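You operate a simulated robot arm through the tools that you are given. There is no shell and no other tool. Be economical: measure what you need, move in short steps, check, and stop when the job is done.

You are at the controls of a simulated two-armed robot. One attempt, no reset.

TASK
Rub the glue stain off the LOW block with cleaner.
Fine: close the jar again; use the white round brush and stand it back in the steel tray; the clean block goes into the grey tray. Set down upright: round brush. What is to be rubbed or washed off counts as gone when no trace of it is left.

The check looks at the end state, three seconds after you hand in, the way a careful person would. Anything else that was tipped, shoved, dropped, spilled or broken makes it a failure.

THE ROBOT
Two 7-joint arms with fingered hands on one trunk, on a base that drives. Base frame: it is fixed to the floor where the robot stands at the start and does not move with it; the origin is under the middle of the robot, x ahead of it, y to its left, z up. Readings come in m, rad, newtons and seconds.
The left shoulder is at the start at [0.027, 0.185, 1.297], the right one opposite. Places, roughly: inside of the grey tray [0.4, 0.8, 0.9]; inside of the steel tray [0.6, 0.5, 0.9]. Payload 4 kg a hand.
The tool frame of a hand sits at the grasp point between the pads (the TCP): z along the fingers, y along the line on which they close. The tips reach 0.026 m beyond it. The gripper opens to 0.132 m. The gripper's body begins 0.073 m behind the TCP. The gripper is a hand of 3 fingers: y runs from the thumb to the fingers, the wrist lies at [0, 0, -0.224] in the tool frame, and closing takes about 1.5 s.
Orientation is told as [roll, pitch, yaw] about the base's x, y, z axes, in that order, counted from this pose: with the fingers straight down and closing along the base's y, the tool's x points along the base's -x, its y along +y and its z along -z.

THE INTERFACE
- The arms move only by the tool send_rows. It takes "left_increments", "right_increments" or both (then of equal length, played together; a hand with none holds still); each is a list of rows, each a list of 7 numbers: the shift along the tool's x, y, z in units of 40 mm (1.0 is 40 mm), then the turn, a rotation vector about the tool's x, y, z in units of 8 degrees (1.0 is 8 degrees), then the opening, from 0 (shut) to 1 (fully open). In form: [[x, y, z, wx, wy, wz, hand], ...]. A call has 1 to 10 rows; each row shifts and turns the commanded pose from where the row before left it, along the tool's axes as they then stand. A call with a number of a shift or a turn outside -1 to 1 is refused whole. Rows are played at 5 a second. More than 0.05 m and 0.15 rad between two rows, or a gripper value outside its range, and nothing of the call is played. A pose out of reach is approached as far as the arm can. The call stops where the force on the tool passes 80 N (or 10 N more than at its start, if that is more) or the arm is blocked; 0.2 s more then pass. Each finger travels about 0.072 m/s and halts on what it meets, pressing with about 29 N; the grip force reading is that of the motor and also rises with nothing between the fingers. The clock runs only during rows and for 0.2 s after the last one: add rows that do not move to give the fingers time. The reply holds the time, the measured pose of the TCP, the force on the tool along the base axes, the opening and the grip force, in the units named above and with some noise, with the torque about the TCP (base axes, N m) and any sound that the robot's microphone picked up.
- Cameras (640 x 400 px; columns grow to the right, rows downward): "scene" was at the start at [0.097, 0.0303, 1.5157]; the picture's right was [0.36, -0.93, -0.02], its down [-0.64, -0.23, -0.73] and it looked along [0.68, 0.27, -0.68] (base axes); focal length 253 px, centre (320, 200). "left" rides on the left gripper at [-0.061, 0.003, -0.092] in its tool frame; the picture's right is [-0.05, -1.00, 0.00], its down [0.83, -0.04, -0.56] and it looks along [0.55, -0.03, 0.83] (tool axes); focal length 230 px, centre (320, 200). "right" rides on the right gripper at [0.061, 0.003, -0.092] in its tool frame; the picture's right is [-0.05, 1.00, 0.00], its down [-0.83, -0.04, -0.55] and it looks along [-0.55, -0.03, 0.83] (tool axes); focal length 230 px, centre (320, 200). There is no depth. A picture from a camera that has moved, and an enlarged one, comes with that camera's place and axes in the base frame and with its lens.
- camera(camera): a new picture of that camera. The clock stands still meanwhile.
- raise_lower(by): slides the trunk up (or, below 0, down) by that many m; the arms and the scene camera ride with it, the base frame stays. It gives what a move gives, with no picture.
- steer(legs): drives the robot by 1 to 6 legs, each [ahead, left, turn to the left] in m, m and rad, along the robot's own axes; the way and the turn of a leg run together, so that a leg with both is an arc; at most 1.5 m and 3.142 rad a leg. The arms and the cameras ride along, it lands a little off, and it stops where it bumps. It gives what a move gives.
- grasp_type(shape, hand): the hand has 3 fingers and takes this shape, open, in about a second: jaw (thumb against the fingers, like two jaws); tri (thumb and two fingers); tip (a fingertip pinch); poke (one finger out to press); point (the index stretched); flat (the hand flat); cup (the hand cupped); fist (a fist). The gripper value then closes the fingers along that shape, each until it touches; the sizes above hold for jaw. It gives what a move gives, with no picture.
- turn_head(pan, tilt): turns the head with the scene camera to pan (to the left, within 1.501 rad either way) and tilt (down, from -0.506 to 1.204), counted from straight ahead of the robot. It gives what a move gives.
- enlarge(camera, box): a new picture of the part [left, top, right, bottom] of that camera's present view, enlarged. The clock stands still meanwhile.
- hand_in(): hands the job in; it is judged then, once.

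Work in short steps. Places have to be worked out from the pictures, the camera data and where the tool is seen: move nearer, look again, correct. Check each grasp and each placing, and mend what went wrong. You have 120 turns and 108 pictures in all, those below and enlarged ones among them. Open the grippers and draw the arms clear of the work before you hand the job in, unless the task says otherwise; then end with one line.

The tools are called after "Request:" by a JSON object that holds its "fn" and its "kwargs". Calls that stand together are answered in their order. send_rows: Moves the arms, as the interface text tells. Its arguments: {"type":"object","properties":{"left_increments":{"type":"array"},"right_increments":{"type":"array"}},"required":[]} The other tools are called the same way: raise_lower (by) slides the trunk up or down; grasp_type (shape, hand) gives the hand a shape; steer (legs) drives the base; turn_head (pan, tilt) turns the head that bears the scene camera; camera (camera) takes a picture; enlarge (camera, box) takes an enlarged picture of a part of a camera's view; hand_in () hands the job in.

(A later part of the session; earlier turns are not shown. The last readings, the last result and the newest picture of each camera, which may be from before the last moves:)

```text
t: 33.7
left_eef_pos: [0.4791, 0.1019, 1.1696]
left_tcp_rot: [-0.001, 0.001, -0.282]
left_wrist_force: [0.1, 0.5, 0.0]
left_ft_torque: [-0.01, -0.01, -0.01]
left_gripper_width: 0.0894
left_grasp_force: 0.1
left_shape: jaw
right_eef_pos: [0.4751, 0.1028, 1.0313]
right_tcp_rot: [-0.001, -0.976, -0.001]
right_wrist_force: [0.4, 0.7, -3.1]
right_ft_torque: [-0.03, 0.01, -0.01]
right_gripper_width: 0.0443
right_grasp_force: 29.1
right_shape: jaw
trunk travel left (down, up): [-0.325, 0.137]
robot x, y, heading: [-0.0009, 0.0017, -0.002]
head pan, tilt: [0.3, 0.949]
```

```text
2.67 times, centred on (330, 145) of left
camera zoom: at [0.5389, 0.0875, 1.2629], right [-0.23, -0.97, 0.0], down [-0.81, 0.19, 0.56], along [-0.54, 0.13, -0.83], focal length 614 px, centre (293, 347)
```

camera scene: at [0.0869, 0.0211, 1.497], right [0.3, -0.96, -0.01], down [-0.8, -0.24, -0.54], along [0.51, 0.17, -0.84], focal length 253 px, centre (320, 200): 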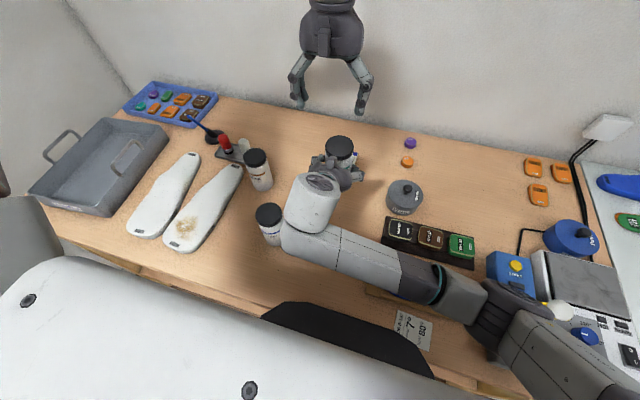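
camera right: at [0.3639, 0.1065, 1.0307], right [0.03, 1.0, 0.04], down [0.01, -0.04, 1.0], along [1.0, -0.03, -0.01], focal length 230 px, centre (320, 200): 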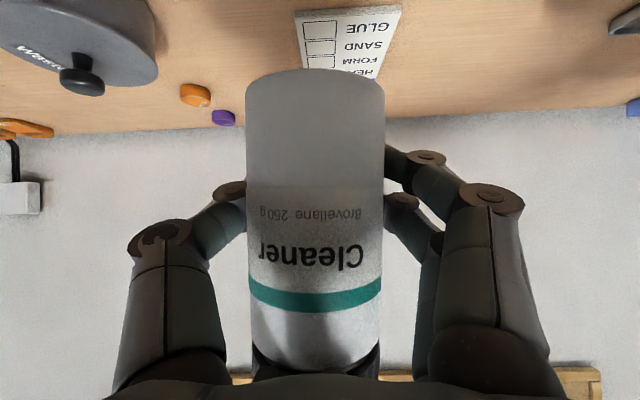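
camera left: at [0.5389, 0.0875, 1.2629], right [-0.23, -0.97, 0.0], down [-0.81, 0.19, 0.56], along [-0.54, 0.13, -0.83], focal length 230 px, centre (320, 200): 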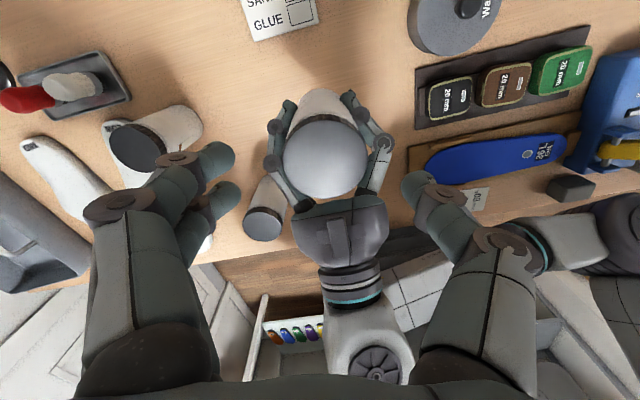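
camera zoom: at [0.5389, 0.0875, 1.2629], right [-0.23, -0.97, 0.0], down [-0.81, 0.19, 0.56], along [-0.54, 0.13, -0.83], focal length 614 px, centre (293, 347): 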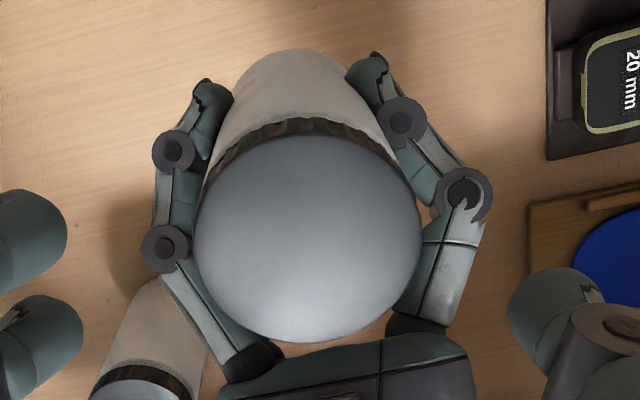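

Lid still seated, centre ≈(0.473, 0.099). Take another bite from −40°.

Request:
{"fn": "send_rows", "kwargs": {"left_increments": [[0.13, -0.09, 0, 0, 0, 0, 0.68], [0, 0, 0, 0, 0, 1, 0.68], [0, 0, 0, 0, 0, 1, 0.68], [0, 0, 0.44, 0, 0, 1, 0.68], [0, 0, 0.45, 0, 0, 0, 0.68], [0, 0, 0.45, 0, 0, 0, 0.68], [0, 0, 0, 0, 0, 0, 0.3], [0, 0, 0, 0, 0, 0, 0.2], [0, 0, 0, 0, 0, 0, 0.2], [0, 0, 0, 0, 0, 0, 0.2]]}}

Request:
{"fn": "send_rows", "kwargs": {"left_increments": [[0, 0, 0, 0, 0, -1, 0.2], [0, 0, 0, 0, 0, -1, 0.2], [0, 0, 0, 0, 0, -1, 0.2], [0, 0, 0, 0, 0, -1, 0.2], [0, 0, 0, 0, 0, -1, 0.2], [0, 0, 0, 0, 0, -1, 0.2], [0, 0, 0, 0, 0, -1, 0.2], [0, 0, 0, 0, 0, -1, 0.2], [0, 0, 0, 0, 0, -1, 0.2], [0, 0, 0, 0, 0, -1, 0.2]]}}

Request:
{"fn": "send_rows", "kwargs": {"left_increments": [[0, 0, 0, 0, 0, -1, 0.2], [0, 0, 0, 0, 0, -1, 0.2], [0, 0, -0.15, 0, 0, 0, 0.2], [0, 0, -0.15, 0, 0, 0, 0.2]]}}

Request:
{"fn": "camera", "kwargs": {"camera": "left"}}

```text
t: 35.9
left_eef_pos: [0.4726, 0.1009, 1.1169]
left_tcp_rot: [0.0, 0.0, -0.7]
left_wrist_force: [-0.4, 0.1, -0.6]
left_ft_torque: [0.0, -0.01, -0.01]
left_gripper_width: 0.0515
left_grasp_force: 28.8
left_shape: jaw
right_eef_pos: [0.475, 0.1028, 1.0296]
right_tcp_rot: [0.0, -0.975, 0.001]
right_wrist_force: [0.7, 0.0, -1.9]
right_ft_torque: [-0.04, 0.02, 0.02]
right_gripper_width: 0.0445
right_grasp_force: 28.7
right_shape: jaw
trunk travel left (down, up): [-0.325, 0.137]
robot x, y, heading: [0.0002, 0.0022, -0.002]
head pan, tilt: [0.3, 0.949]
```

```text
t: 38.1
left_eef_pos: [0.4722, 0.1014, 1.1151]
left_tcp_rot: [0.001, 0.0, 0.701]
left_wrist_force: [-1.1, 2.0, 1.9]
left_ft_torque: [0.05, 0.04, -0.06]
left_gripper_width: 0.0516
left_grasp_force: 29.5
left_shape: jaw
right_eef_pos: [0.4756, 0.1031, 1.0309]
right_tcp_rot: [-0.002, -0.977, -0.001]
right_wrist_force: [0.2, -0.3, -4.9]
right_ft_torque: [0.04, 0.03, 0.08]
right_gripper_width: 0.0443
right_grasp_force: 29.0
right_shape: jaw
trunk travel left (down, up): [-0.325, 0.137]
robot x, y, heading: [0.0035, 0.0029, 0.001]
head pan, tilt: [0.3, 0.949]
```

```text
t: 39.1
left_eef_pos: [0.4718, 0.1025, 1.126]
left_tcp_rot: [0.006, 0.0, 0.975]
left_wrist_force: [3.6, 1.8, -25.2]
left_ft_torque: [0.07, -0.01, 0.01]
left_gripper_width: 0.0513
left_grasp_force: 28.7
left_shape: jaw
right_eef_pos: [0.4762, 0.1027, 1.0337]
right_tcp_rot: [0.008, -0.985, -0.007]
right_wrist_force: [-3.6, -1.5, 22.6]
right_ft_torque: [0.07, -0.2, 0.02]
right_gripper_width: 0.0447
right_grasp_force: 29.3
right_shape: jaw
trunk travel left (down, up): [-0.325, 0.137]
robot x, y, heading: [-0.0003, 0.0033, 0.004]
head pan, tilt: [0.3, 0.949]
```

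```text
75 pictures are left
camera left: at [0.504, 0.1539, 1.2194], right [0.86, -0.52, 0.0], down [-0.43, -0.71, 0.55], along [-0.29, -0.47, -0.83], focal length 230 px, centre (320, 200)
```

left: 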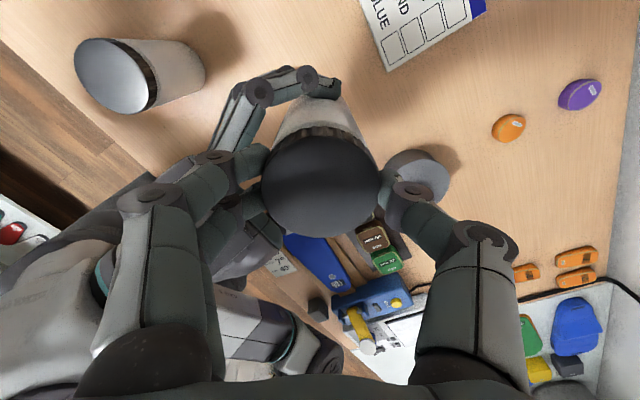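

Still threaded, but torque is low so the lid turns freely. Ease down, and take another full bite before pulling again.

Request:
{"fn": "send_rows", "kwargs": {"left_increments": [[0, 0, 0.28, 0, 0, 0, 0.2], [0, 0, 0, 0, 0, 0, 0.5], [0, 0, 0, 0, 0, 0, 0.68], [0, 0, -1, 0, 0, 0, 0.68], [0, 0, 0, 0, 0, 1, 0.68], [0, 0, 0, 0, 0, 1, 0.68], [0, 0, 0, 0, 0, 1, 0.68], [0, 0, 0, 0, 0, 1, 0.68], [0, 0, 0, 0, 0, 1, 0.68], [0, 0, 0, 0, 0, 1, 0.68]]}}

Request:
{"fn": "send_rows", "kwargs": {"left_increments": [[0, 0, 0, 0, 0, 1, 0.68], [0, 0, 0, 0, 0, 1, 0.68], [0, 0, 0, 0, 0, 1, 0.68], [0, 0, 0, 0, 0, 1, 0.68], [0, 0, 0, 0, 0, 1, 0.68], [0, 0, 0, 0, 0, 1, 0.68], [0, 0, 0.5, 0, 0, 0, 0.68], [0, 0, 0.5, 0, 0, 0, 0.68], [0, 0, 0, 0, 0, 0, 0.3], [0, 0, 0, 0, 0, 0, 0.2]]}}

Request:
{"fn": "send_rows", "kwargs": {"left_increments": [[0, 0, 0, 0, 0, 0, 0.2], [0, 0, 0, 0, 0, 0, 0.2], [0, 0, 0, 0, 0, -1, 0.2], [0, 0, 0, 0, 0, -1, 0.2], [0, 0, 0, 0, 0, -1, 0.2], [0, 0, 0, 0, 0, -1, 0.2], [0, 0, 0, 0, 0, -1, 0.2], [0, 0, 0, 0, 0, -1, 0.2], [0, 0, 0, 0, 0, -1, 0.2], [0, 0, 0, 0, 0, -1, 0.2]]}}

Request:
{"fn": "send_rows", "kwargs": {"left_increments": [[0, 0, 0, 0, 0, -1, 0.2], [0, 0, 0, 0, 0, -1, 0.2], [0, 0, 0, 0, 0, -1, 0.2], [0, 0, 0, 0, 0, -1, 0.2], [0, 0, -0.15, 0, 0, 0, 0.2], [0, 0, -0.15, 0, 0, 0, 0.2]]}}

Request:
{"fn": "camera", "kwargs": {"camera": "left"}}

```text
t: 41.3
left_eef_pos: [0.4721, 0.1017, 1.157]
left_tcp_rot: [0.0, 0.001, 0.137]
left_wrist_force: [0.3, -0.2, -0.5]
left_ft_torque: [-0.02, 0.01, 0.03]
left_gripper_width: 0.0894
left_grasp_force: 0.0
left_shape: jaw
right_eef_pos: [0.4751, 0.1035, 1.0299]
right_tcp_rot: [-0.001, -0.975, 0.0]
right_wrist_force: [-0.4, -0.8, -3.3]
right_ft_torque: [-0.03, -0.02, 0.02]
right_gripper_width: 0.0444
right_grasp_force: 29.8
right_shape: jaw
trunk travel left (down, up): [-0.325, 0.137]
robot x, y, heading: [-0.0007, -0.0, 0.002]
head pan, tilt: [0.3, 0.949]
```

```text
t: 43.5
left_eef_pos: [0.4717, 0.1008, 1.1175]
left_tcp_rot: [0.0, 0.0, -0.699]
left_wrist_force: [-1.3, -1.1, -0.8]
left_ft_torque: [-0.02, 0.06, 0.01]
left_gripper_width: 0.0504
left_grasp_force: 22.7
left_shape: jaw
right_eef_pos: [0.4761, 0.1032, 1.0313]
right_tcp_rot: [0.001, -0.974, -0.001]
right_wrist_force: [0.1, 1.2, -2.4]
right_ft_torque: [0.0, -0.02, 0.02]
right_gripper_width: 0.0442
right_grasp_force: 29.7
right_shape: jaw
trunk travel left (down, up): [-0.325, 0.137]
robot x, y, heading: [0.0014, 0.0017, -0.002]
head pan, tilt: [0.3, 0.949]
```

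```text
t: 45.7
left_eef_pos: [0.4725, 0.1009, 1.1165]
left_tcp_rot: [0.003, 0.001, 0.419]
left_wrist_force: [-7.4, 12.3, 7.6]
left_ft_torque: [0.75, 0.67, -0.28]
left_gripper_width: 0.0435
left_grasp_force: 28.9
left_shape: jaw
right_eef_pos: [0.4755, 0.1023, 1.0292]
right_tcp_rot: [-0.005, -0.975, 0.003]
right_wrist_force: [6.9, -11.6, -10.1]
right_ft_torque: [0.25, -0.05, 0.27]
right_gripper_width: 0.0266
right_grasp_force: 28.9
right_shape: jaw
trunk travel left (down, up): [-0.325, 0.137]
robot x, y, heading: [0.0009, 0.0019, -0.002]
head pan, tilt: [0.3, 0.949]
```

```text
t: 47.1
left_eef_pos: [0.4729, 0.1006, 1.1279]
left_tcp_rot: [-0.002, 0.001, 0.976]
left_wrist_force: [-1.4, 0.4, 0.2]
left_ft_torque: [0.01, 0.03, 0.02]
left_gripper_width: 0.0237
left_grasp_force: 29.3
left_shape: jaw
right_eef_pos: [0.4751, 0.1051, 1.0319]
right_tcp_rot: [0.004, -0.98, 0.0]
right_wrist_force: [0.1, -0.2, -2.3]
right_ft_torque: [-0.05, -0.1, -0.01]
right_gripper_width: 0.0253
right_grasp_force: 28.9
right_shape: jaw
trunk travel left (down, up): [-0.325, 0.137]
robot x, y, heading: [-0.0027, -0.0005, -0.001]
head pan, tilt: [0.3, 0.949]
```

```text
74 pictures are left
camera left: at [0.5048, 0.152, 1.2217], right [0.86, -0.52, 0.0], down [-0.43, -0.71, 0.56], along [-0.29, -0.48, -0.83], focal length 230 px, centre (320, 200)
```

left: 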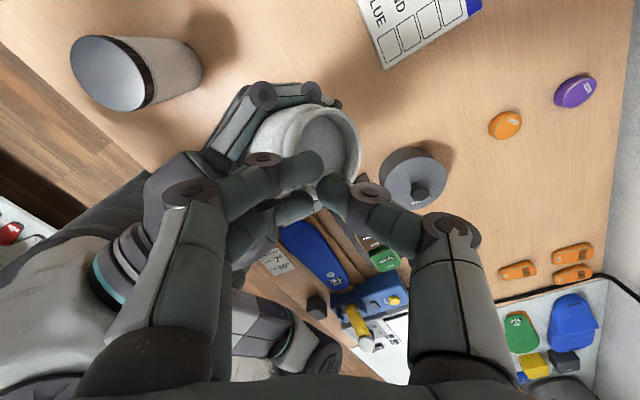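

The lid came off, but both grips changed – inspect at once.

Request:
{"fn": "camera", "kwargs": {"camera": "scene"}}

Request:
{"fn": "enlarge", "kwargs": {"camera": "scene", "box": [240, 60, 440, 240]}}

Request:
{"fn": "camera", "kwargs": {"camera": "right"}}

```text
73 pictures are left
camera scene: at [0.0866, 0.0214, 1.4971], right [0.3, -0.96, -0.01], down [-0.8, -0.24, -0.54], along [0.51, 0.17, -0.84], focal length 253 px, centre (320, 200)
```

scene: 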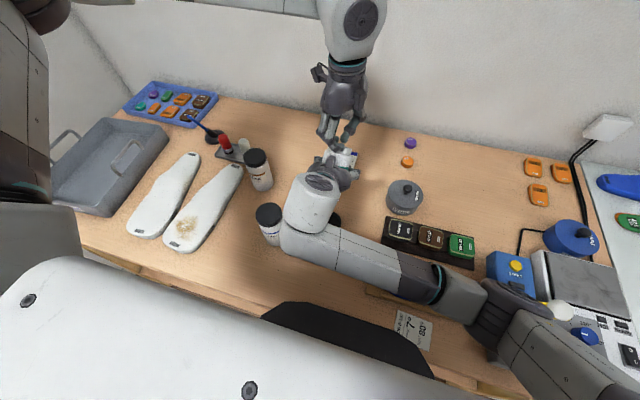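

```text
2.22 times, centred on (340, 150) of scene
camera zoom: at [0.0866, 0.0214, 1.4971], right [0.3, -0.96, -0.01], down [-0.8, -0.24, -0.54], along [0.51, 0.17, -0.84], focal length 562 px, centre (276, 311)
```

zoom: 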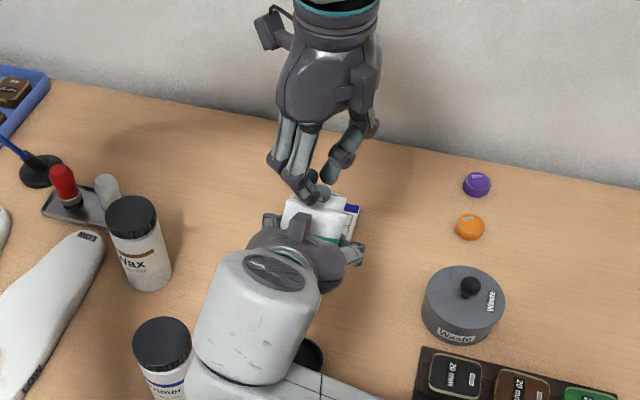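

```text
71 pictures are left
camera right: at [0.363, 0.1083, 1.0334], right [0.02, 1.0, 0.05], down [0.0, -0.05, 1.0], along [1.0, -0.02, 0.0], focal length 230 px, centre (320, 200)
```

right: 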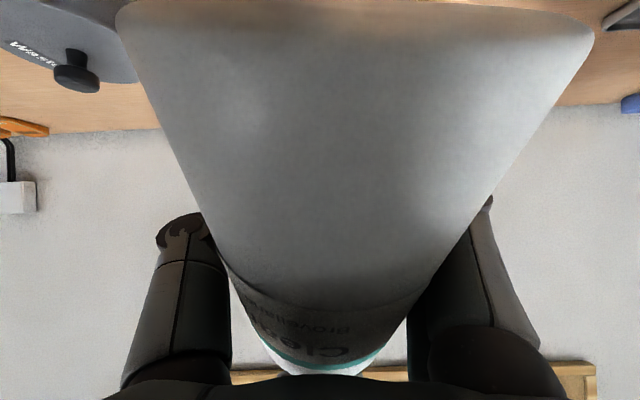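

The lid dropped onto the table under the right hand, and the jar pivoted ~40° forward in the right grip. Raise the left hand and pitch the right hand back to bring the jar upright.

Request:
{"fn": "send_rows", "kwargs": {"left_increments": [[0, 0, -1, 0, 0, 0, 0.2], [0, 0, -1, 0, 0, 0, 0.2], [0, 0, 0, 0, 0, 0, 0.2], [0, 0, 0, 0, 0, 0, 0.2], [0, 0, 0, 0, 0, 0, 0.2], [0, 0, 0, 0, 0, 0, 0.2]], "right_increments": [[0, 0, 0, 0, -0.4, 0, 0.2], [0, 0, 0, 0, -0.7, 0, 0.2], [0, 0, 0, 0, -0.7, 0, 0.2], [0, 0, 0, 0, -0.7, 0, 0.2], [0, 0, 0, 0, -0.6, 0, 0.2], [0, 0, 0, 0, 0, 0, 0.2]]}}

Request:
{"fn": "camera", "kwargs": {"camera": "left"}}

Request:
{"fn": "camera", "kwargs": {"camera": "scene"}}

```text
t: 48.5
left_eef_pos: [0.4729, 0.1013, 1.2108]
left_tcp_rot: [0.0, 0.001, 0.976]
left_wrist_force: [-0.1, -0.1, -0.5]
left_ft_torque: [-0.01, -0.03, 0.0]
left_gripper_width: 0.0231
left_grasp_force: 29.1
left_shape: jaw
right_eef_pos: [0.4768, 0.103, 1.0318]
right_tcp_rot: [-0.005, -1.412, 0.003]
right_wrist_force: [-0.2, -0.2, -1.3]
right_ft_torque: [-0.02, 0.0, 0.01]
right_gripper_width: 0.026
right_grasp_force: 0.1
right_shape: jaw
trunk travel left (down, up): [-0.325, 0.137]
robot x, y, heading: [0.0005, -0.0014, 0.002]
head pan, tilt: [0.3, 0.949]
```

```text
70 pictures are left
camera left: at [0.504, 0.1532, 1.3033], right [0.86, -0.52, 0.0], down [-0.43, -0.71, 0.56], along [-0.29, -0.48, -0.83], focal length 230 px, centre (320, 200)
```

left: 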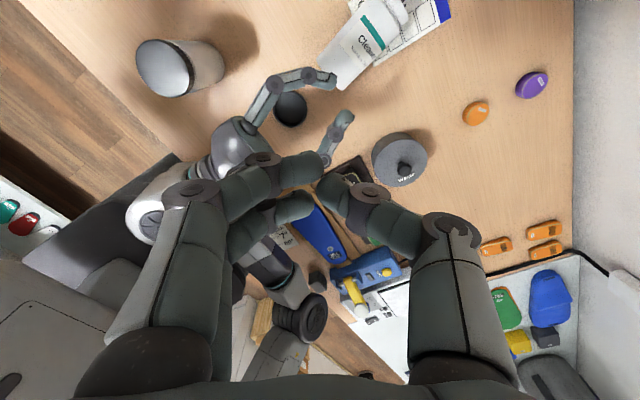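

```text
69 pictures are left
camera scene: at [0.0868, 0.0214, 1.4971], right [0.3, -0.96, -0.01], down [-0.8, -0.24, -0.54], along [0.51, 0.17, -0.84], focal length 253 px, centre (320, 200)
```

scene: 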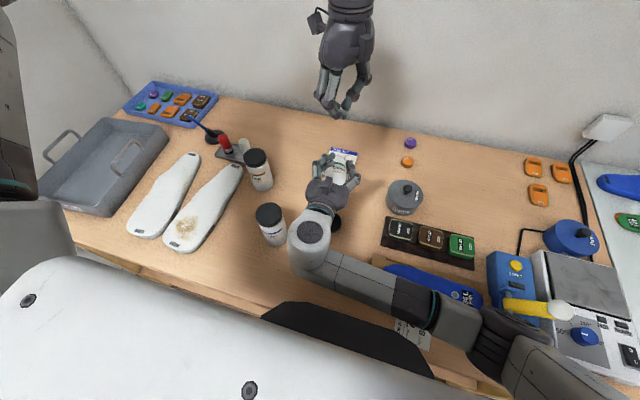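

The jar slipped out and lies on its side on the job card. Get hands clear and look for a spill.

Request:
{"fn": "send_rows", "kwargs": {"right_increments": [[0, 0, -1, 0, 0, 0, 0.5], [0, 0, -1, 0, 0, 0, 0.7], [-0.5, 0, -0.5, 0, 1, 0, 1], [-0.7, 0, 0, 0, 1, 0, 1], [-0.7, 0, 0, 0, 1, 0, 1], [0, 0, 0, 0, 1, 0, 1], [0, 0, 0, 0, 1, 0, 1], [0, 0, 0, 0, 1, 0, 1]], "left_increments": [[0, 1, -0.5, 0, 0, 0, 0.6], [0, 1, 0, 0, 0, 0, 0.8], [0, 1, 0, 0, 0, 0, 1], [0, 0, 0, 0, 0, 1, 1], [0, 0, 0, 0, 0, 1, 1], [0, 0, 0, 0, 0, 1, 1], [0, 0, 0, 0, 0, 1, 1], [0, 0, 0, 0, 0, 0, 1]]}}

Request:
{"fn": "camera", "kwargs": {"camera": "scene"}}

Request:
{"fn": "enlarge", "kwargs": {"camera": "scene", "box": [270, 130, 430, 250]}}

```text
t: 49.9
left_eef_pos: [0.3721, 0.1659, 1.2288]
left_tcp_rot: [-0.001, -0.001, 0.617]
left_wrist_force: [0.2, -1.7, 0.3]
left_ft_torque: [-0.02, -0.01, -0.02]
left_gripper_width: 0.1318
left_grasp_force: 0.1
left_shape: jaw
right_eef_pos: [0.4064, 0.0501, 1.0467]
right_tcp_rot: [-0.312, -0.874, 0.22]
right_wrist_force: [0.5, -0.4, -0.7]
right_ft_torque: [0.01, -0.02, -0.01]
right_gripper_width: 0.1319
right_grasp_force: 0.1
right_shape: jaw
trunk travel left (down, up): [-0.325, 0.137]
robot x, y, heading: [0.0, 0.0016, 0.002]
head pan, tilt: [0.3, 0.949]
stopped in row 6 (right hand): the arm was blocked; the commanded pose is now the measured one
```

```text
68 pictures are left
camera scene: at [0.0864, 0.021, 1.4971], right [0.3, -0.96, -0.01], down [-0.8, -0.24, -0.54], along [0.52, 0.17, -0.84], focal length 253 px, centre (320, 200)
```

scene: 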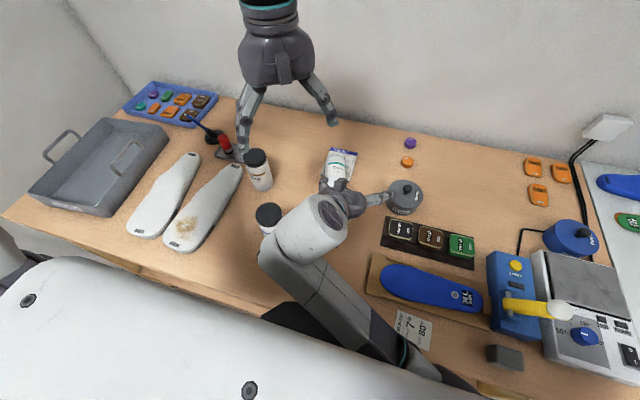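

```text
3.33 times, centred on (350, 190) of scene
camera zoom: at [0.0864, 0.021, 1.4971], right [0.3, -0.96, -0.01], down [-0.8, -0.24, -0.54], along [0.52, 0.17, -0.84], focal length 843 px, centre (220, 233)
```

zoom: 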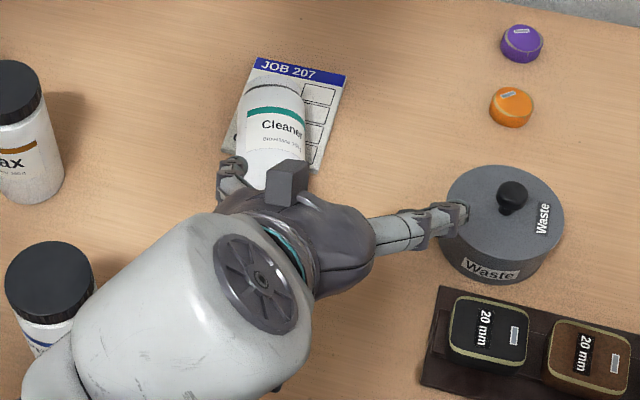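

No spill is visible. The right arm was blocked while turning; move it straight up gently.

Request:
{"fn": "send_rows", "kwargs": {"right_increments": [[-0.38, 0, -0.32, 0, 0, 0, 1], [-0.38, 0, -0.32, 0, 0, 0, 1], [-0.38, 0, -0.32, 0, 0, 0, 1], [-0.38, 0, -0.32, 0, 0, 0, 1], [-0.38, 0, -0.32, 0, 0, 0, 1], [-0.38, 0, -0.32, 0, 0, 0, 1]]}}

Request:
{"fn": "camera", "kwargs": {"camera": "scene"}}

```text
t: 50.8
left_eef_pos: [0.3714, 0.1678, 1.2299]
left_tcp_rot: [-0.001, 0.0, 0.616]
left_wrist_force: [-0.6, 0.0, -0.2]
left_ft_torque: [0.02, -0.04, -0.01]
left_gripper_width: 0.1319
left_grasp_force: 0.0
left_shape: jaw
right_eef_pos: [0.4088, 0.0217, 1.0624]
right_tcp_rot: [-0.526, -0.811, 0.353]
right_wrist_force: [0.0, -0.1, 0.4]
right_ft_torque: [-0.02, -0.01, 0.01]
right_gripper_width: 0.132
right_grasp_force: 0.0
right_shape: jaw
trunk travel left (down, up): [-0.325, 0.137]
robot x, y, heading: [0.0017, -0.0008, -0.006]
head pan, tilt: [0.3, 0.949]
stopped in row 4 (right hand): the arm was blocked; the commanded pose is now the measured one
```

```text
66 pictures are left
camera scene: at [0.0867, 0.0211, 1.4971], right [0.3, -0.96, -0.01], down [-0.8, -0.24, -0.54], along [0.51, 0.17, -0.84], focal length 253 px, centre (320, 200)
```

scene: 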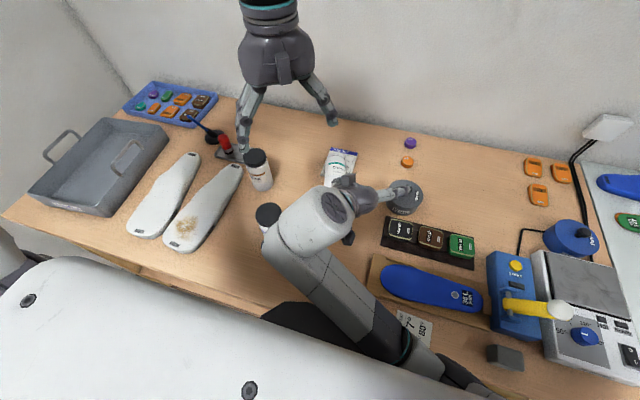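

The elbow is pressing against the torso; move the hand forward, right and up instead.

Request:
{"fn": "send_rows", "kwargs": {"right_increments": [[-0.3, -0.25, 0.18, 0, 0, 0, 1], [-0.5, -0.5, 0.18, 0, 0, 0, 1], [-0.6, -0.5, 0.18, 0, 0, 0, 1], [-0.6, -0.5, 0.18, 0, 0, 0, 1], [-0.4, -0.3, 0.1, 0, 0, 0, 1]]}}

Request:
{"fn": "camera", "kwargs": {"camera": "scene"}}

```text
t: 52.0
left_eef_pos: [0.3723, 0.1682, 1.2289]
left_tcp_rot: [0.0, 0.001, 0.62]
left_wrist_force: [-0.6, -0.2, -0.5]
left_ft_torque: [-0.02, 0.01, 0.02]
left_gripper_width: 0.132
left_grasp_force: 0.0
left_shape: jaw
right_eef_pos: [0.4944, -0.0429, 1.1372]
right_tcp_rot: [-0.53, -0.812, 0.354]
right_wrist_force: [0.2, 0.4, 0.4]
right_ft_torque: [0.01, 0.0, 0.0]
right_gripper_width: 0.1317
right_grasp_force: 0.1
right_shape: jaw
trunk travel left (down, up): [-0.325, 0.137]
robot x, y, heading: [0.0015, 0.0004, -0.001]
head pan, tilt: [0.3, 0.949]
```

```text
65 pictures are left
camera scene: at [0.0869, 0.0215, 1.497], right [0.3, -0.96, -0.01], down [-0.8, -0.24, -0.54], along [0.51, 0.17, -0.84], focal length 253 px, centre (320, 200)
```

scene: 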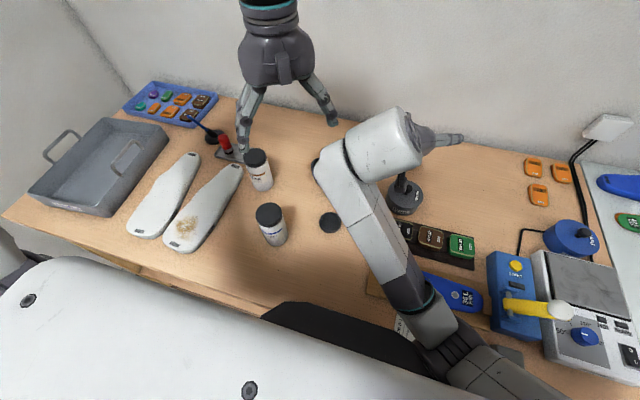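

Rotate the right hand back to pointing straight down.

Request:
{"fn": "send_rows", "kwargs": {"right_increments": [[-0.3, -0.4, 0, -0.358, 0.886, 0.117, 1], [0, -0.4, -0.3, -0.358, 0.886, 0.117, 1], [0, -0.4, -0.3, -0.358, 0.886, 0.117, 1], [0, 0, 0, -0.358, 0.886, 0.117, 1], [0, 0, 0, -0.358, 0.886, 0.117, 1], [0, 0, 0, -0.358, 0.886, 0.117, 1], [0, 0, 0, -0.358, 0.886, 0.117, 1], [0, 0, 0, 0, 0, 0, 1]]}}

Request:
{"fn": "camera", "kwargs": {"camera": "scene"}}

Request:
{"fn": "enlarge", "kwargs": {"camera": "scene", "box": [270, 130, 430, 250]}}

```text
t: 52.7
left_eef_pos: [0.3727, 0.1658, 1.2302]
left_tcp_rot: [0.001, -0.003, 0.618]
left_wrist_force: [0.4, -0.3, 0.5]
left_ft_torque: [-0.03, 0.01, -0.05]
left_gripper_width: 0.1319
left_grasp_force: 0.1
left_shape: jaw
right_eef_pos: [0.511, -0.1415, 1.1181]
right_tcp_rot: [-0.542, -0.554, 0.228]
right_wrist_force: [0.4, 0.2, -0.6]
right_ft_torque: [0.01, -0.01, 0.0]
right_gripper_width: 0.132
right_grasp_force: 0.1
right_shape: jaw
right hand out of reach, approached as far as the arm can: row 2, 3
trunk travel left (down, up): [-0.325, 0.137]
robot x, y, heading: [0.0003, -0.0019, -0.005]
head pan, tilt: [0.3, 0.949]
stopped in row 3 (right hand): the arm was blocked; the commanded pose is now the measured one
```

```text
64 pictures are left
camera scene: at [0.0868, 0.0195, 1.4971], right [0.29, -0.96, -0.02], down [-0.8, -0.24, -0.54], along [0.52, 0.17, -0.84], focal length 253 px, centre (320, 200)
```

scene: 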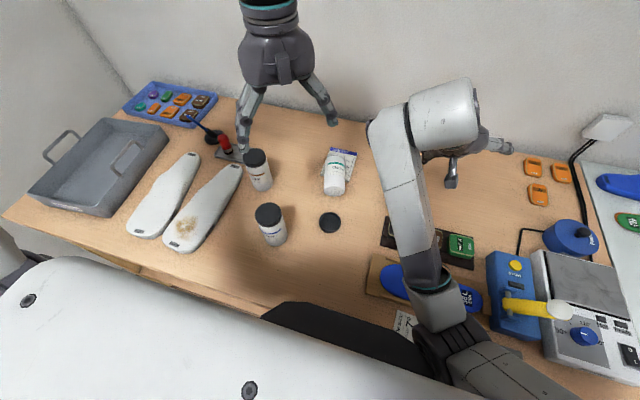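

```text
3.33 times, centred on (350, 190) of scene
camera zoom: at [0.0868, 0.0195, 1.4971], right [0.29, -0.96, -0.02], down [-0.8, -0.24, -0.54], along [0.52, 0.17, -0.84], focal length 843 px, centre (220, 233)
```

zoom: 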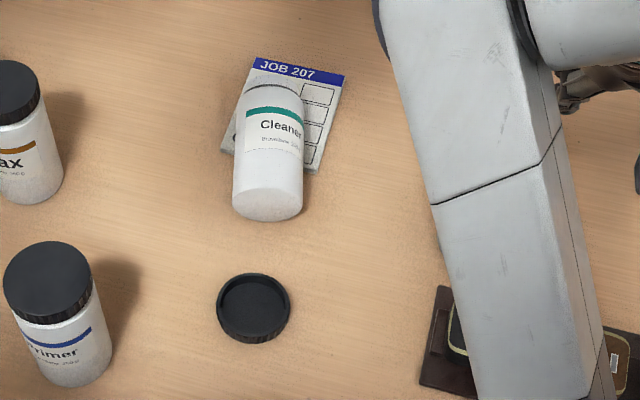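

No spill shows; the jar lies from (0.50,0.11) to (0.62,0.14), mouth away from the robot; the lid lies open side up near (0.413, 0.098). First free the right arm: back, up and neutral.

Request:
{"fn": "send_rows", "kwargs": {"right_increments": [[0.42, 0, -0.87, 0, 0, 0, 1], [0.42, 0, -0.87, 0, 0, 0, 1], [0.42, 0, -0.87, 0, 0, 0, 1], [0, 0, 0, -0.553, 0.713, 0.08, 1], [0, 0, 0, -0.553, 0.713, 0.08, 1], [0, 0, 0, -0.553, 0.713, 0.08, 1], [0, 0, 0, -0.553, 0.713, 0.08, 1], [0, 0, 0, -0.553, 0.713, 0.08, 1], [0, 0, 0, -0.553, 0.713, 0.08, 1], [0, 0, 0, 0, 0, 0, 1]]}}

Request:
{"fn": "turn_head", "kwargs": {"pan": 0.0, "tilt": 1.2}}

Request:
{"fn": "camera", "kwargs": {"camera": "scene"}}

Request:
{"fn": "camera", "kwargs": {"camera": "left"}}

```text
t: 53.3
left_eef_pos: [0.3719, 0.1666, 1.2305]
left_tcp_rot: [0.0, 0.0, 0.619]
left_wrist_force: [0.0, 0.4, -0.1]
left_ft_torque: [0.01, -0.02, -0.03]
left_gripper_width: 0.1315
left_grasp_force: 0.1
left_shape: jaw
right_eef_pos: [0.4772, -0.1774, 1.1847]
right_tcp_rot: [-0.798, -0.63, 0.299]
right_wrist_force: [-0.1, 0.5, 0.0]
right_ft_torque: [-0.01, -0.02, 0.01]
right_gripper_width: 0.1319
right_grasp_force: 0.0
right_shape: jaw
trunk travel left (down, up): [-0.325, 0.137]
robot x, y, heading: [0.0009, 0.0, 0.004]
head pan, tilt: [0.3, 0.949]
stopped in row 2 (right hand): the arm was blocked; the commanded pose is now the measured one
```

```text
t: 54.1
left_eef_pos: [0.3714, 0.168, 1.2308]
left_tcp_rot: [-0.001, -0.001, 0.618]
left_wrist_force: [-0.4, 0.0, -0.9]
left_ft_torque: [-0.01, 0.0, 0.0]
left_gripper_width: 0.1321
left_grasp_force: 0.1
left_shape: jaw
right_eef_pos: [0.4783, -0.1768, 1.184]
right_tcp_rot: [-0.797, -0.628, 0.302]
right_wrist_force: [0.5, 0.3, -0.2]
right_ft_torque: [0.0, -0.04, 0.02]
right_gripper_width: 0.1316
right_grasp_force: 0.1
right_shape: jaw
trunk travel left (down, up): [-0.325, 0.137]
robot x, y, heading: [-0.0017, 0.0043, 0.001]
head pan, tilt: [0.0, 1.201]
```

```text
62 pictures are left
camera scene: at [0.0724, 0.0001, 1.4816], right [0.0, -1.0, 0.0], down [-0.95, 0.0, -0.32], along [0.32, 0.0, -0.95], focal length 253 px, centre (320, 200)
```

scene: 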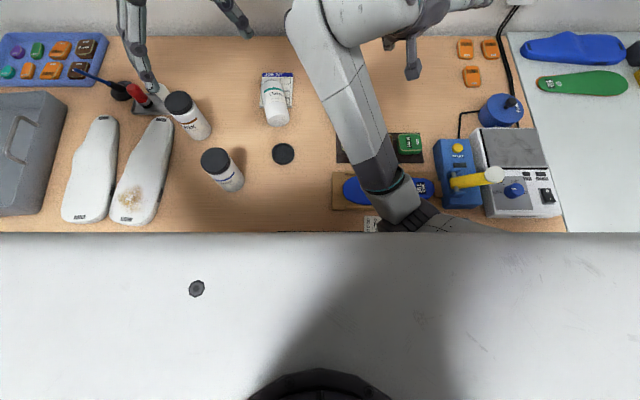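

```text
61 pictures are left
camera left: at [0.4202, 0.2051, 1.3231], right [0.62, -0.78, 0.0], down [-0.65, -0.52, 0.55], along [-0.43, -0.34, -0.83], focal length 230 px, centre (320, 200)
```

left: 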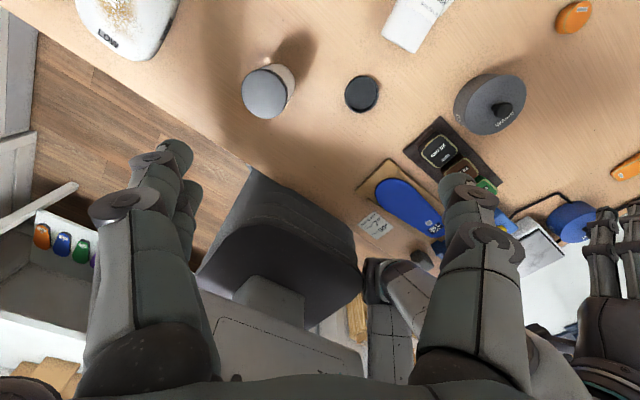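

Request:
{"fn": "turn_head", "kwargs": {"pan": -0.45, "tilt": 0.95}}

Request:
{"fn": "camera", "kwargs": {"camera": "scene"}}

Request:
{"fn": "enlarge", "kwargs": {"camera": "left", "box": [300, 130, 640, 390]}}

```text
t: 55.0
left_eef_pos: [0.3711, 0.1683, 1.2304]
left_tcp_rot: [0.0, 0.001, 0.62]
left_wrist_force: [0.5, -0.8, 0.1]
left_ft_torque: [-0.04, -0.01, -0.04]
left_gripper_width: 0.132
left_grasp_force: 0.1
left_shape: jaw
right_eef_pos: [0.4782, -0.1769, 1.1835]
right_tcp_rot: [-0.797, -0.628, 0.301]
right_wrist_force: [0.5, -0.2, 0.8]
right_ft_torque: [0.01, 0.0, -0.01]
right_gripper_width: 0.1318
right_grasp_force: 0.1
right_shape: jaw
trunk travel left (down, up): [-0.325, 0.137]
robot x, y, heading: [0.002, -0.0022, 0.001]
head pan, tilt: [-0.45, 0.949]
```

```text
60 pictures are left
camera scene: at [0.0825, -0.0317, 1.4972], right [-0.43, -0.9, 0.02], down [-0.76, 0.35, -0.54], along [0.48, -0.25, -0.84], focal length 253 px, centre (320, 200)
```

scene: 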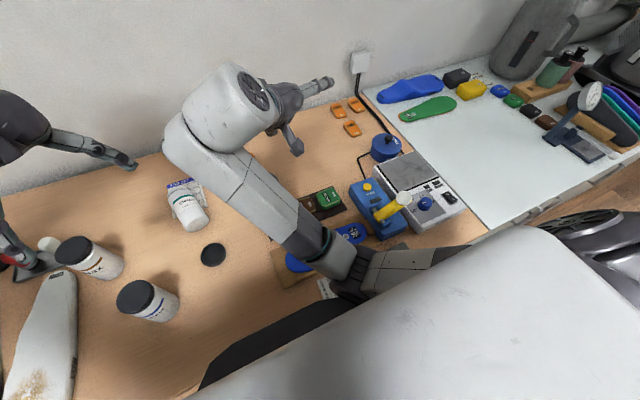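

```text
1.54 times, centred on (470, 260) of left
camera zoom: at [0.42, 0.205, 1.3232], right [0.62, -0.78, 0.0], down [-0.65, -0.52, 0.55], along [-0.43, -0.34, -0.83], focal length 354 px, centre (89, 108)
```

zoom: 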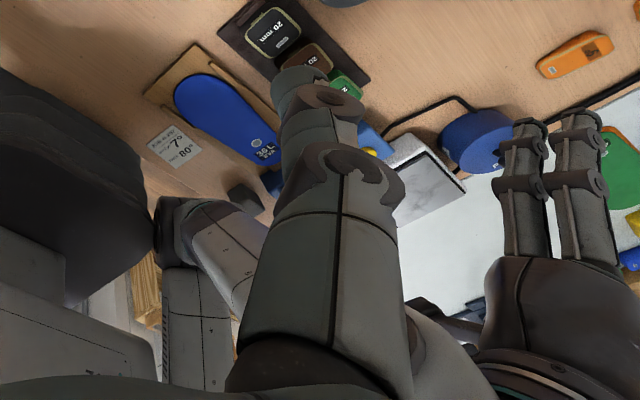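

The elbow is resting by the abdomen. Lift the hand up and inward (pulls the elbow out), then unwind the rotation.

Request:
{"fn": "send_rows", "kwargs": {"right_increments": [[-0.53, -0.14, -0.63, 0, 0, 0, 1], [-0.53, -0.14, -0.63, 0, 0, 0, 1], [-0.53, -0.14, -0.63, 0, 0, 0, 1], [-0.53, -0.14, -0.63, 0, 0, 0, 1]]}}

Request:
{"fn": "send_rows", "kwargs": {"right_increments": [[0, 0, 0, -0.6, 0.63, 0.02, 1], [0, 0, 0, -0.6, 0.63, 0.02, 1], [0, 0, 0, -0.6, 0.63, 0.02, 1], [0, 0, 0, -0.6, 0.63, 0.02, 1], [0, 0, 0, -0.6, 0.63, 0.02, 1], [0, 0, 0, -0.6, 0.63, 0.02, 1], [0, 0, 0, -0.6, 0.63, 0.02, 1], [0, 0, 0, -0.6, 0.63, 0.02, 1]]}}

Request:
{"fn": "camera", "kwargs": {"camera": "scene"}}

```text
t: 55.6
left_eef_pos: [0.3711, 0.168, 1.2307]
left_tcp_rot: [0.001, 0.001, 0.617]
left_wrist_force: [0.0, 0.2, -0.2]
left_ft_torque: [0.01, 0.01, 0.01]
left_gripper_width: 0.1318
left_grasp_force: 0.1
left_shape: jaw
right_eef_pos: [0.4852, -0.1887, 1.2318]
right_tcp_rot: [-0.966, -0.585, 0.324]
right_wrist_force: [-0.1, -0.3, -0.7]
right_ft_torque: [0.02, 0.0, -0.01]
right_gripper_width: 0.1318
right_grasp_force: 0.1
right_shape: jaw
right hand out of reach, approached as far as the arm can: row 3
trunk travel left (down, up): [-0.325, 0.137]
robot x, y, heading: [-0.0, 0.001, -0.006]
head pan, tilt: [-0.45, 0.949]
stopped in row 3 (right hand): the arm was blocked; the commanded pose is now the measured one
```

```text
t: 56.2
left_eef_pos: [0.3721, 0.1672, 1.231]
left_tcp_rot: [0.0, -0.002, 0.618]
left_wrist_force: [0.4, -0.6, -0.6]
left_ft_torque: [0.07, -0.02, 0.03]
left_gripper_width: 0.1318
left_grasp_force: 0.1
left_shape: jaw
right_eef_pos: [0.4965, -0.2444, 1.2128]
right_tcp_rot: [-0.91, -0.464, 0.185]
right_wrist_force: [0.1, -0.3, 0.4]
right_ft_torque: [-0.03, -0.01, -0.01]
right_gripper_width: 0.1322
right_grasp_force: 0.1
right_shape: jaw
right hand out of reach, approached as far as the arm can: row 2
trunk travel left (down, up): [-0.325, 0.137]
robot x, y, heading: [0.0013, 0.0011, -0.004]
head pan, tilt: [-0.45, 0.949]
stopped in row 2 (right hand): the arm was blocked; the commanded pose is now the measured one
```

```text
58 pictures are left
camera scene: at [0.0832, -0.0329, 1.4972], right [-0.44, -0.9, 0.02], down [-0.76, 0.35, -0.54], along [0.48, -0.25, -0.84], focal length 253 px, centre (320, 200)
```

scene: 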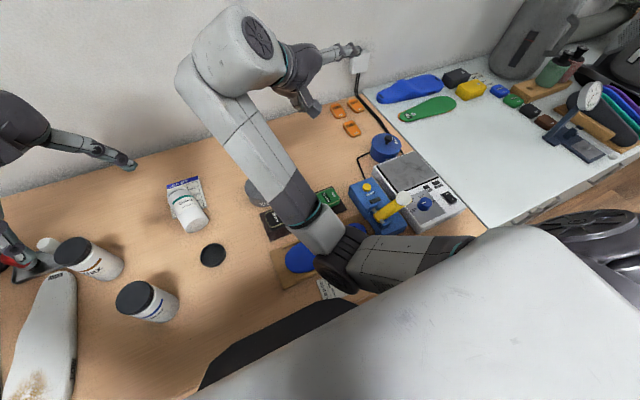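

The arm is wound into an awkward configuration. Retrace: bring the hand left (+y), then rotate back to the earlier fingers-forward orientation which worked.

Request:
{"fn": "send_rows", "kwargs": {"right_increments": [[-0.165, 0.67, -0.73, 0, 0, 0, 1], [-0.165, 0.67, -0.73, 0, 0, 0, 1], [-0.165, 0.67, -0.73, 0, 0, 0, 1], [-0.165, 0.67, -0.73, 0, 0, 0, 1], [-0.165, 0.67, -0.73, 0, 0, 0, 1], [0, 0, 0, 0, 0, 0, 1]]}}

Request:
{"fn": "send_rows", "kwargs": {"right_increments": [[0, 0, 0, -0.68, -0.37, 0.32, 1], [0, 0, 0, -0.68, -0.37, 0.32, 1], [0, 0, 0, -0.68, -0.37, 0.32, 1], [0, 0, 0, -0.68, -0.37, 0.32, 1], [0, 0, 0, -0.68, -0.37, 0.32, 1], [0, 0, 0, -0.68, -0.37, 0.32, 1], [0, 0, 0, -0.68, -0.37, 0.32, 1], [0, 0, 0, -0.68, -0.37, 0.32, 1]]}}

Request:
{"fn": "camera", "kwargs": {"camera": "scene"}}

```text
t: 57.0
left_eef_pos: [0.3727, 0.1675, 1.2301]
left_tcp_rot: [0.0, -0.002, 0.616]
left_wrist_force: [0.2, -0.4, 0.4]
left_ft_torque: [-0.01, 0.0, -0.02]
left_gripper_width: 0.1318
left_grasp_force: 0.1
left_shape: jaw
right_eef_pos: [0.5112, -0.2108, 1.21]
right_tcp_rot: [-1.059, -0.466, 0.174]
right_wrist_force: [0.5, -0.3, 0.1]
right_ft_torque: [0.02, 0.01, 0.01]
right_gripper_width: 0.1318
right_grasp_force: 0.0
right_shape: jaw
right hand out of reach, approached as far as the arm can: row 3
trunk travel left (down, up): [-0.325, 0.137]
robot x, y, heading: [-0.0001, -0.0008, 0.001]
head pan, tilt: [-0.45, 0.949]
stopped in row 3 (right hand): the arm was blocked; the commanded pose is now the measured one
```

```text
t: 58.4
left_eef_pos: [0.3715, 0.167, 1.2295]
left_tcp_rot: [-0.001, -0.001, 0.619]
left_wrist_force: [0.1, -1.1, 0.6]
left_ft_torque: [-0.01, -0.01, -0.03]
left_gripper_width: 0.1319
left_grasp_force: 0.1
left_shape: jaw
right_eef_pos: [0.5198, -0.234, 1.2778]
right_tcp_rot: [-0.649, -1.001, 0.294]
right_wrist_force: [0.2, 0.7, 0.5]
right_ft_torque: [0.01, -0.01, -0.01]
right_gripper_width: 0.132
right_grasp_force: 0.0
right_shape: jaw
trunk travel left (down, up): [-0.325, 0.137]
robot x, y, heading: [-0.0011, 0.0013, -0.002]
head pan, tilt: [-0.45, 0.949]
stopped in row 7 (right hand): the arm was blocked; the commanded pose is now the measured one
```

```text
57 pictures are left
camera scene: at [0.0822, -0.0324, 1.4973], right [-0.44, -0.9, 0.02], down [-0.76, 0.35, -0.55], along [0.48, -0.25, -0.84], focal length 253 px, centre (320, 200)
```

scene: 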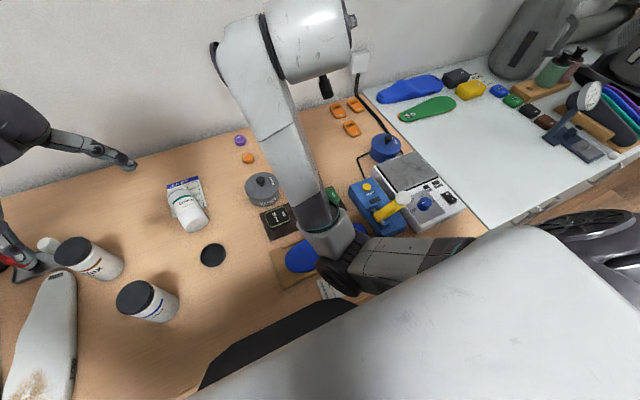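

The forearm points up with the wrist at its flexion limit. Extend the hand forward/down so the arm unfolds.

Request:
{"fn": "send_rows", "kwargs": {"right_increments": [[0.2, 0.36, 0.78, 0, 0, 0, 1], [0.2, 0.36, 0.78, 0, 0, 0, 1], [0.2, 0.36, 0.78, 0, 0, 0, 1], [0.2, 0.36, 0.78, 0, 0, 0, 1], [0, 0, 0, 0, 0, 0, 1]]}}

Request:
{"fn": "camera", "kwargs": {"camera": "scene"}}

```text
t: 59.6
left_eef_pos: [0.371, 0.1681, 1.2291]
left_tcp_rot: [0.0, -0.001, 0.618]
left_wrist_force: [-0.4, 0.7, 0.1]
left_ft_torque: [-0.01, 0.0, 0.02]
left_gripper_width: 0.1317
left_grasp_force: 0.1
left_shape: jaw
right_eef_pos: [0.6203, -0.2316, 1.1776]
right_tcp_rot: [-0.639, -1.003, 0.291]
right_wrist_force: [0.4, -0.7, -0.4]
right_ft_torque: [-0.02, 0.0, -0.02]
right_gripper_width: 0.1318
right_grasp_force: 0.2
right_shape: jaw
trunk travel left (down, up): [-0.325, 0.137]
robot x, y, heading: [-0.0025, 0.0013, 0.001]
head pan, tilt: [-0.45, 0.949]
```

```text
56 pictures are left
camera scene: at [0.082, -0.0317, 1.4973], right [-0.44, -0.9, 0.02], down [-0.76, 0.35, -0.55], along [0.48, -0.25, -0.84], focal length 253 px, centre (320, 200)
```

scene: 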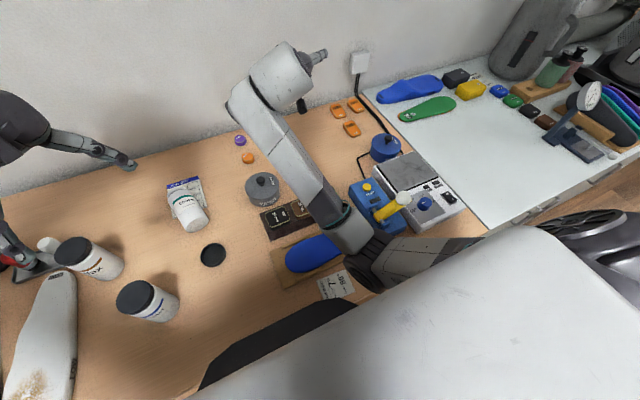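

That moved freely. Move the left hand away to the left, then bring the right hand left and undo its roll/yaw.

Request:
{"fn": "send_rows", "kwargs": {"left_increments": [[-0.72, 0.66, 0, 0, 0, 0, 1], [-0.72, 0.66, 0, 0, 0, 0, 1], [-0.72, 0.66, 0, 0, 0, 0, 1], [-0.72, 0.66, 0, 0, 0, 0, 1], [-0.72, 0.66, 0, 0, 0, 0, 1], [-0.72, 0.66, 0, 0, 0, 0.4, 1], [0, 0, 0, 0, 0, 1, 1], [0, 0, 0, 0, 0, 1, 1], [0, 0, 0, 0, 0, 1, 1], [0, 0, 0, 0, 0, 1, 1]]}}

Request:
{"fn": "send_rows", "kwargs": {"right_increments": [[0.09, 0.7, -0.53, 0, 0, 0, 1], [0.09, 0.7, -0.53, 0, 0, 0, 1], [0.09, 0.7, -0.53, 0, 0, 0, 1], [0.09, 0.7, -0.53, 0, 0, 0, 1], [0.09, 0.7, -0.53, 0, 0, 0, 1], [0.09, 0.7, -0.53, 0, 0, 0, 1], [0.09, 0.7, -0.53, 0, 0, 0, 1], [0.09, 0.7, -0.53, 0, 0, 0, 1], [0.09, 0.7, -0.53, 0, 0, 0, 1], [0, 0, 0, 0, 0, 0, 1]]}}

Request:
{"fn": "send_rows", "kwargs": {"right_increments": [[0, 0, 0, -0.725, 0.13, 0.265, 1], [0, 0, 0, -0.725, 0.13, 0.265, 1], [0, 0, 0, -0.725, 0.13, 0.265, 1], [0, 0, 0, -0.725, 0.13, 0.265, 1], [0, 0, 0, 0, 0, 0, 1]]}}

Request:
{"fn": "camera", "kwargs": {"camera": "scene"}}

```text
t: 61.8
left_eef_pos: [0.4209, 0.3966, 1.2313]
left_tcp_rot: [0.0, -0.001, -0.001]
left_wrist_force: [0.1, 0.1, 0.7]
left_ft_torque: [0.02, 0.01, 0.01]
left_gripper_width: 0.1319
left_grasp_force: 0.0
left_shape: jaw
right_eef_pos: [0.6193, -0.2324, 1.1771]
right_tcp_rot: [-0.638, -1.0, 0.291]
right_wrist_force: [0.0, 0.3, -0.2]
right_ft_torque: [0.02, 0.01, -0.03]
right_gripper_width: 0.1318
right_grasp_force: 0.1
right_shape: jaw
trunk travel left (down, up): [-0.325, 0.137]
robot x, y, heading: [-0.0019, 0.0009, -0.0]
head pan, tilt: [-0.45, 0.949]
```

```text
t: 63.6
left_eef_pos: [0.4214, 0.3972, 1.2302]
left_tcp_rot: [-0.001, 0.0, 0.004]
left_wrist_force: [-0.5, 0.2, 0.0]
left_ft_torque: [-0.03, 0.02, 0.0]
left_gripper_width: 0.132
left_grasp_force: 0.0
left_shape: jaw
right_eef_pos: [0.5555, -0.0396, 1.1492]
right_tcp_rot: [-0.94, -1.001, 0.467]
right_wrist_force: [0.0, 0.1, -0.6]
right_ft_torque: [-0.01, 0.01, 0.03]
right_gripper_width: 0.1319
right_grasp_force: 0.0
right_shape: jaw
trunk travel left (down, up): [-0.325, 0.137]
robot x, y, heading: [-0.0015, 0.0036, -0.001]
head pan, tilt: [-0.45, 0.949]
stopped in row 8 (right hand): the arm was blocked; the commanded pose is now the measured one
```

```text
t: 65.0
left_eef_pos: [0.4215, 0.3971, 1.2306]
left_tcp_rot: [0.0, 0.0, 0.005]
left_wrist_force: [0.3, 0.3, 0.7]
left_ft_torque: [0.0, 0.02, 0.03]
left_gripper_width: 0.1317
left_grasp_force: 0.1
left_shape: jaw
right_eef_pos: [0.5665, -0.0569, 1.1725]
right_tcp_rot: [-0.341, -1.076, 0.202]
right_wrist_force: [-0.2, 0.2, -0.7]
right_ft_torque: [0.01, 0.0, -0.03]
right_gripper_width: 0.1321
right_grasp_force: 0.0
right_shape: jaw
trunk travel left (down, up): [-0.325, 0.137]
robot x, y, heading: [-0.001, 0.0037, 0.001]
head pan, tilt: [-0.45, 0.949]
stopped in row 5 (right hand): the arm was blocked; the commanded pose is now the measured one
```

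```text
55 pictures are left
camera scene: at [0.0825, -0.0319, 1.4973], right [-0.44, -0.9, 0.02], down [-0.76, 0.35, -0.55], along [0.48, -0.25, -0.84], focal length 253 px, centre (320, 200)
```

scene: 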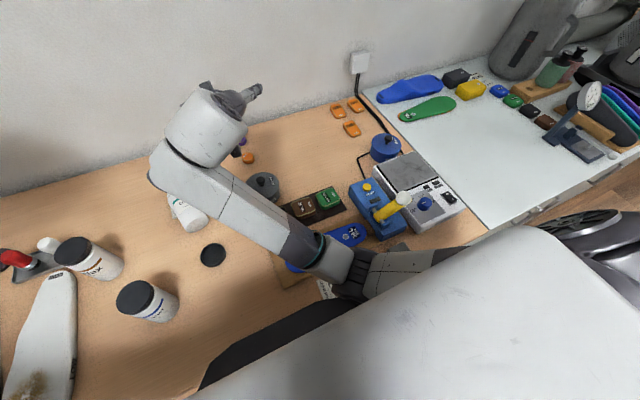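

The right wrist is still at a joint limit; leave it for now (it is clear of everything) and work with the left arm. Lower the trunk 0.10 m for reach and look from the left hand.

Request:
{"fn": "raise_lower", "kwargs": {"by": -0.1}}

Request:
{"fn": "turn_head", "kwargs": {"pan": 0.1, "tilt": 0.9}}

Request:
{"fn": "camera", "kwargs": {"camera": "scene"}}

```text
t: 66.3
left_eef_pos: [0.4412, 0.3749, 1.1319]
left_tcp_rot: [-0.053, -0.02, -0.068]
left_wrist_force: [1.4, -1.2, -1.8]
left_ft_torque: [0.11, 0.16, 0.01]
left_gripper_width: 0.132
left_grasp_force: 0.1
left_shape: jaw
right_eef_pos: [0.5593, -0.0802, 1.116]
right_tcp_rot: [-0.429, -1.112, 0.22]
right_wrist_force: [0.7, -0.2, -0.3]
right_ft_torque: [0.02, -0.01, 0.02]
right_gripper_width: 0.132
right_grasp_force: 0.0
right_shape: jaw
trunk travel left (down, up): [-0.225, 0.237]
robot x, y, heading: [0.0085, -0.0406, -0.07]
head pan, tilt: [-0.45, 0.949]
```

```text
t: 67.3
left_eef_pos: [0.4072, 0.3687, 1.1404]
left_tcp_rot: [-0.039, -0.015, -0.042]
left_wrist_force: [0.0, -0.1, 0.2]
left_ft_torque: [-0.02, -0.02, 0.0]
left_gripper_width: 0.1319
left_grasp_force: 0.1
left_shape: jaw
right_eef_pos: [0.5499, -0.0789, 1.1379]
right_tcp_rot: [-0.424, -1.164, 0.25]
right_wrist_force: [-0.4, 0.5, -0.4]
right_ft_torque: [-0.05, -0.01, -0.02]
right_gripper_width: 0.1321
right_grasp_force: 0.1
right_shape: jaw
trunk travel left (down, up): [-0.225, 0.237]
robot x, y, heading: [0.002, -0.0238, -0.035]
head pan, tilt: [0.099, 0.901]
```

```text
54 pictures are left
camera scene: at [0.1201, 0.0753, 1.409], right [0.07, -1.0, 0.06], down [-0.85, -0.09, -0.52], along [0.53, -0.02, -0.85], focal length 253 px, centre (320, 200)
```

scene: 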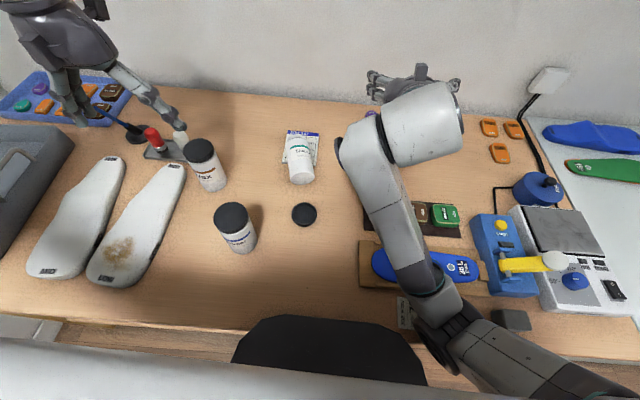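

The robot is being pushed askew — the right elbow must be bearing on something. Raise the trunk back at once.

Request:
{"fn": "raise_lower", "kwargs": {"by": 0.1}}

Request:
{"fn": "camera", "kwargs": {"camera": "scene"}}

```text
t: 67.7
left_eef_pos: [0.4095, 0.3224, 1.1424]
left_tcp_rot: [-0.043, 0.011, -0.042]
left_wrist_force: [0.0, 1.0, -0.3]
left_ft_torque: [-0.01, 0.02, 0.02]
left_gripper_width: 0.1318
left_grasp_force: 0.0
left_shape: jaw
right_eef_pos: [0.5585, -0.1134, 1.148]
right_tcp_rot: [-0.285, -1.205, 0.135]
right_wrist_force: [0.7, 1.0, -0.6]
right_ft_torque: [-0.03, -0.05, -0.05]
right_gripper_width: 0.1318
right_grasp_force: 0.1
right_shape: jaw
trunk travel left (down, up): [-0.238, 0.223]
robot x, y, heading: [0.0069, -0.0231, -0.025]
head pan, tilt: [0.099, 0.901]
stopped: the arm was blocked; the commanded pose is now the measured one
```

```text
53 pictures are left
camera scene: at [0.1351, 0.1011, 1.4128], right [0.07, -0.99, 0.07], down [-0.85, -0.1, -0.52], along [0.52, -0.03, -0.85], focal length 253 px, centre (320, 200)
```

scene: 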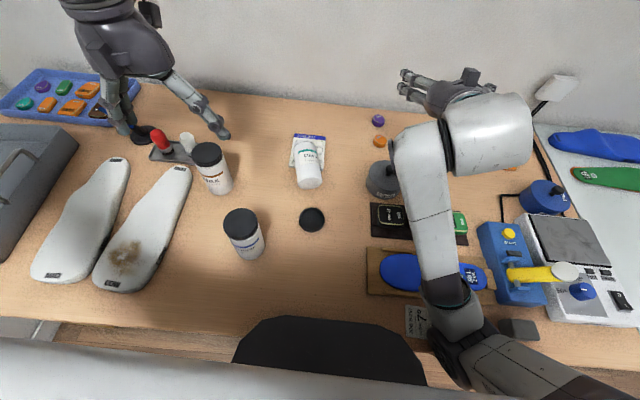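

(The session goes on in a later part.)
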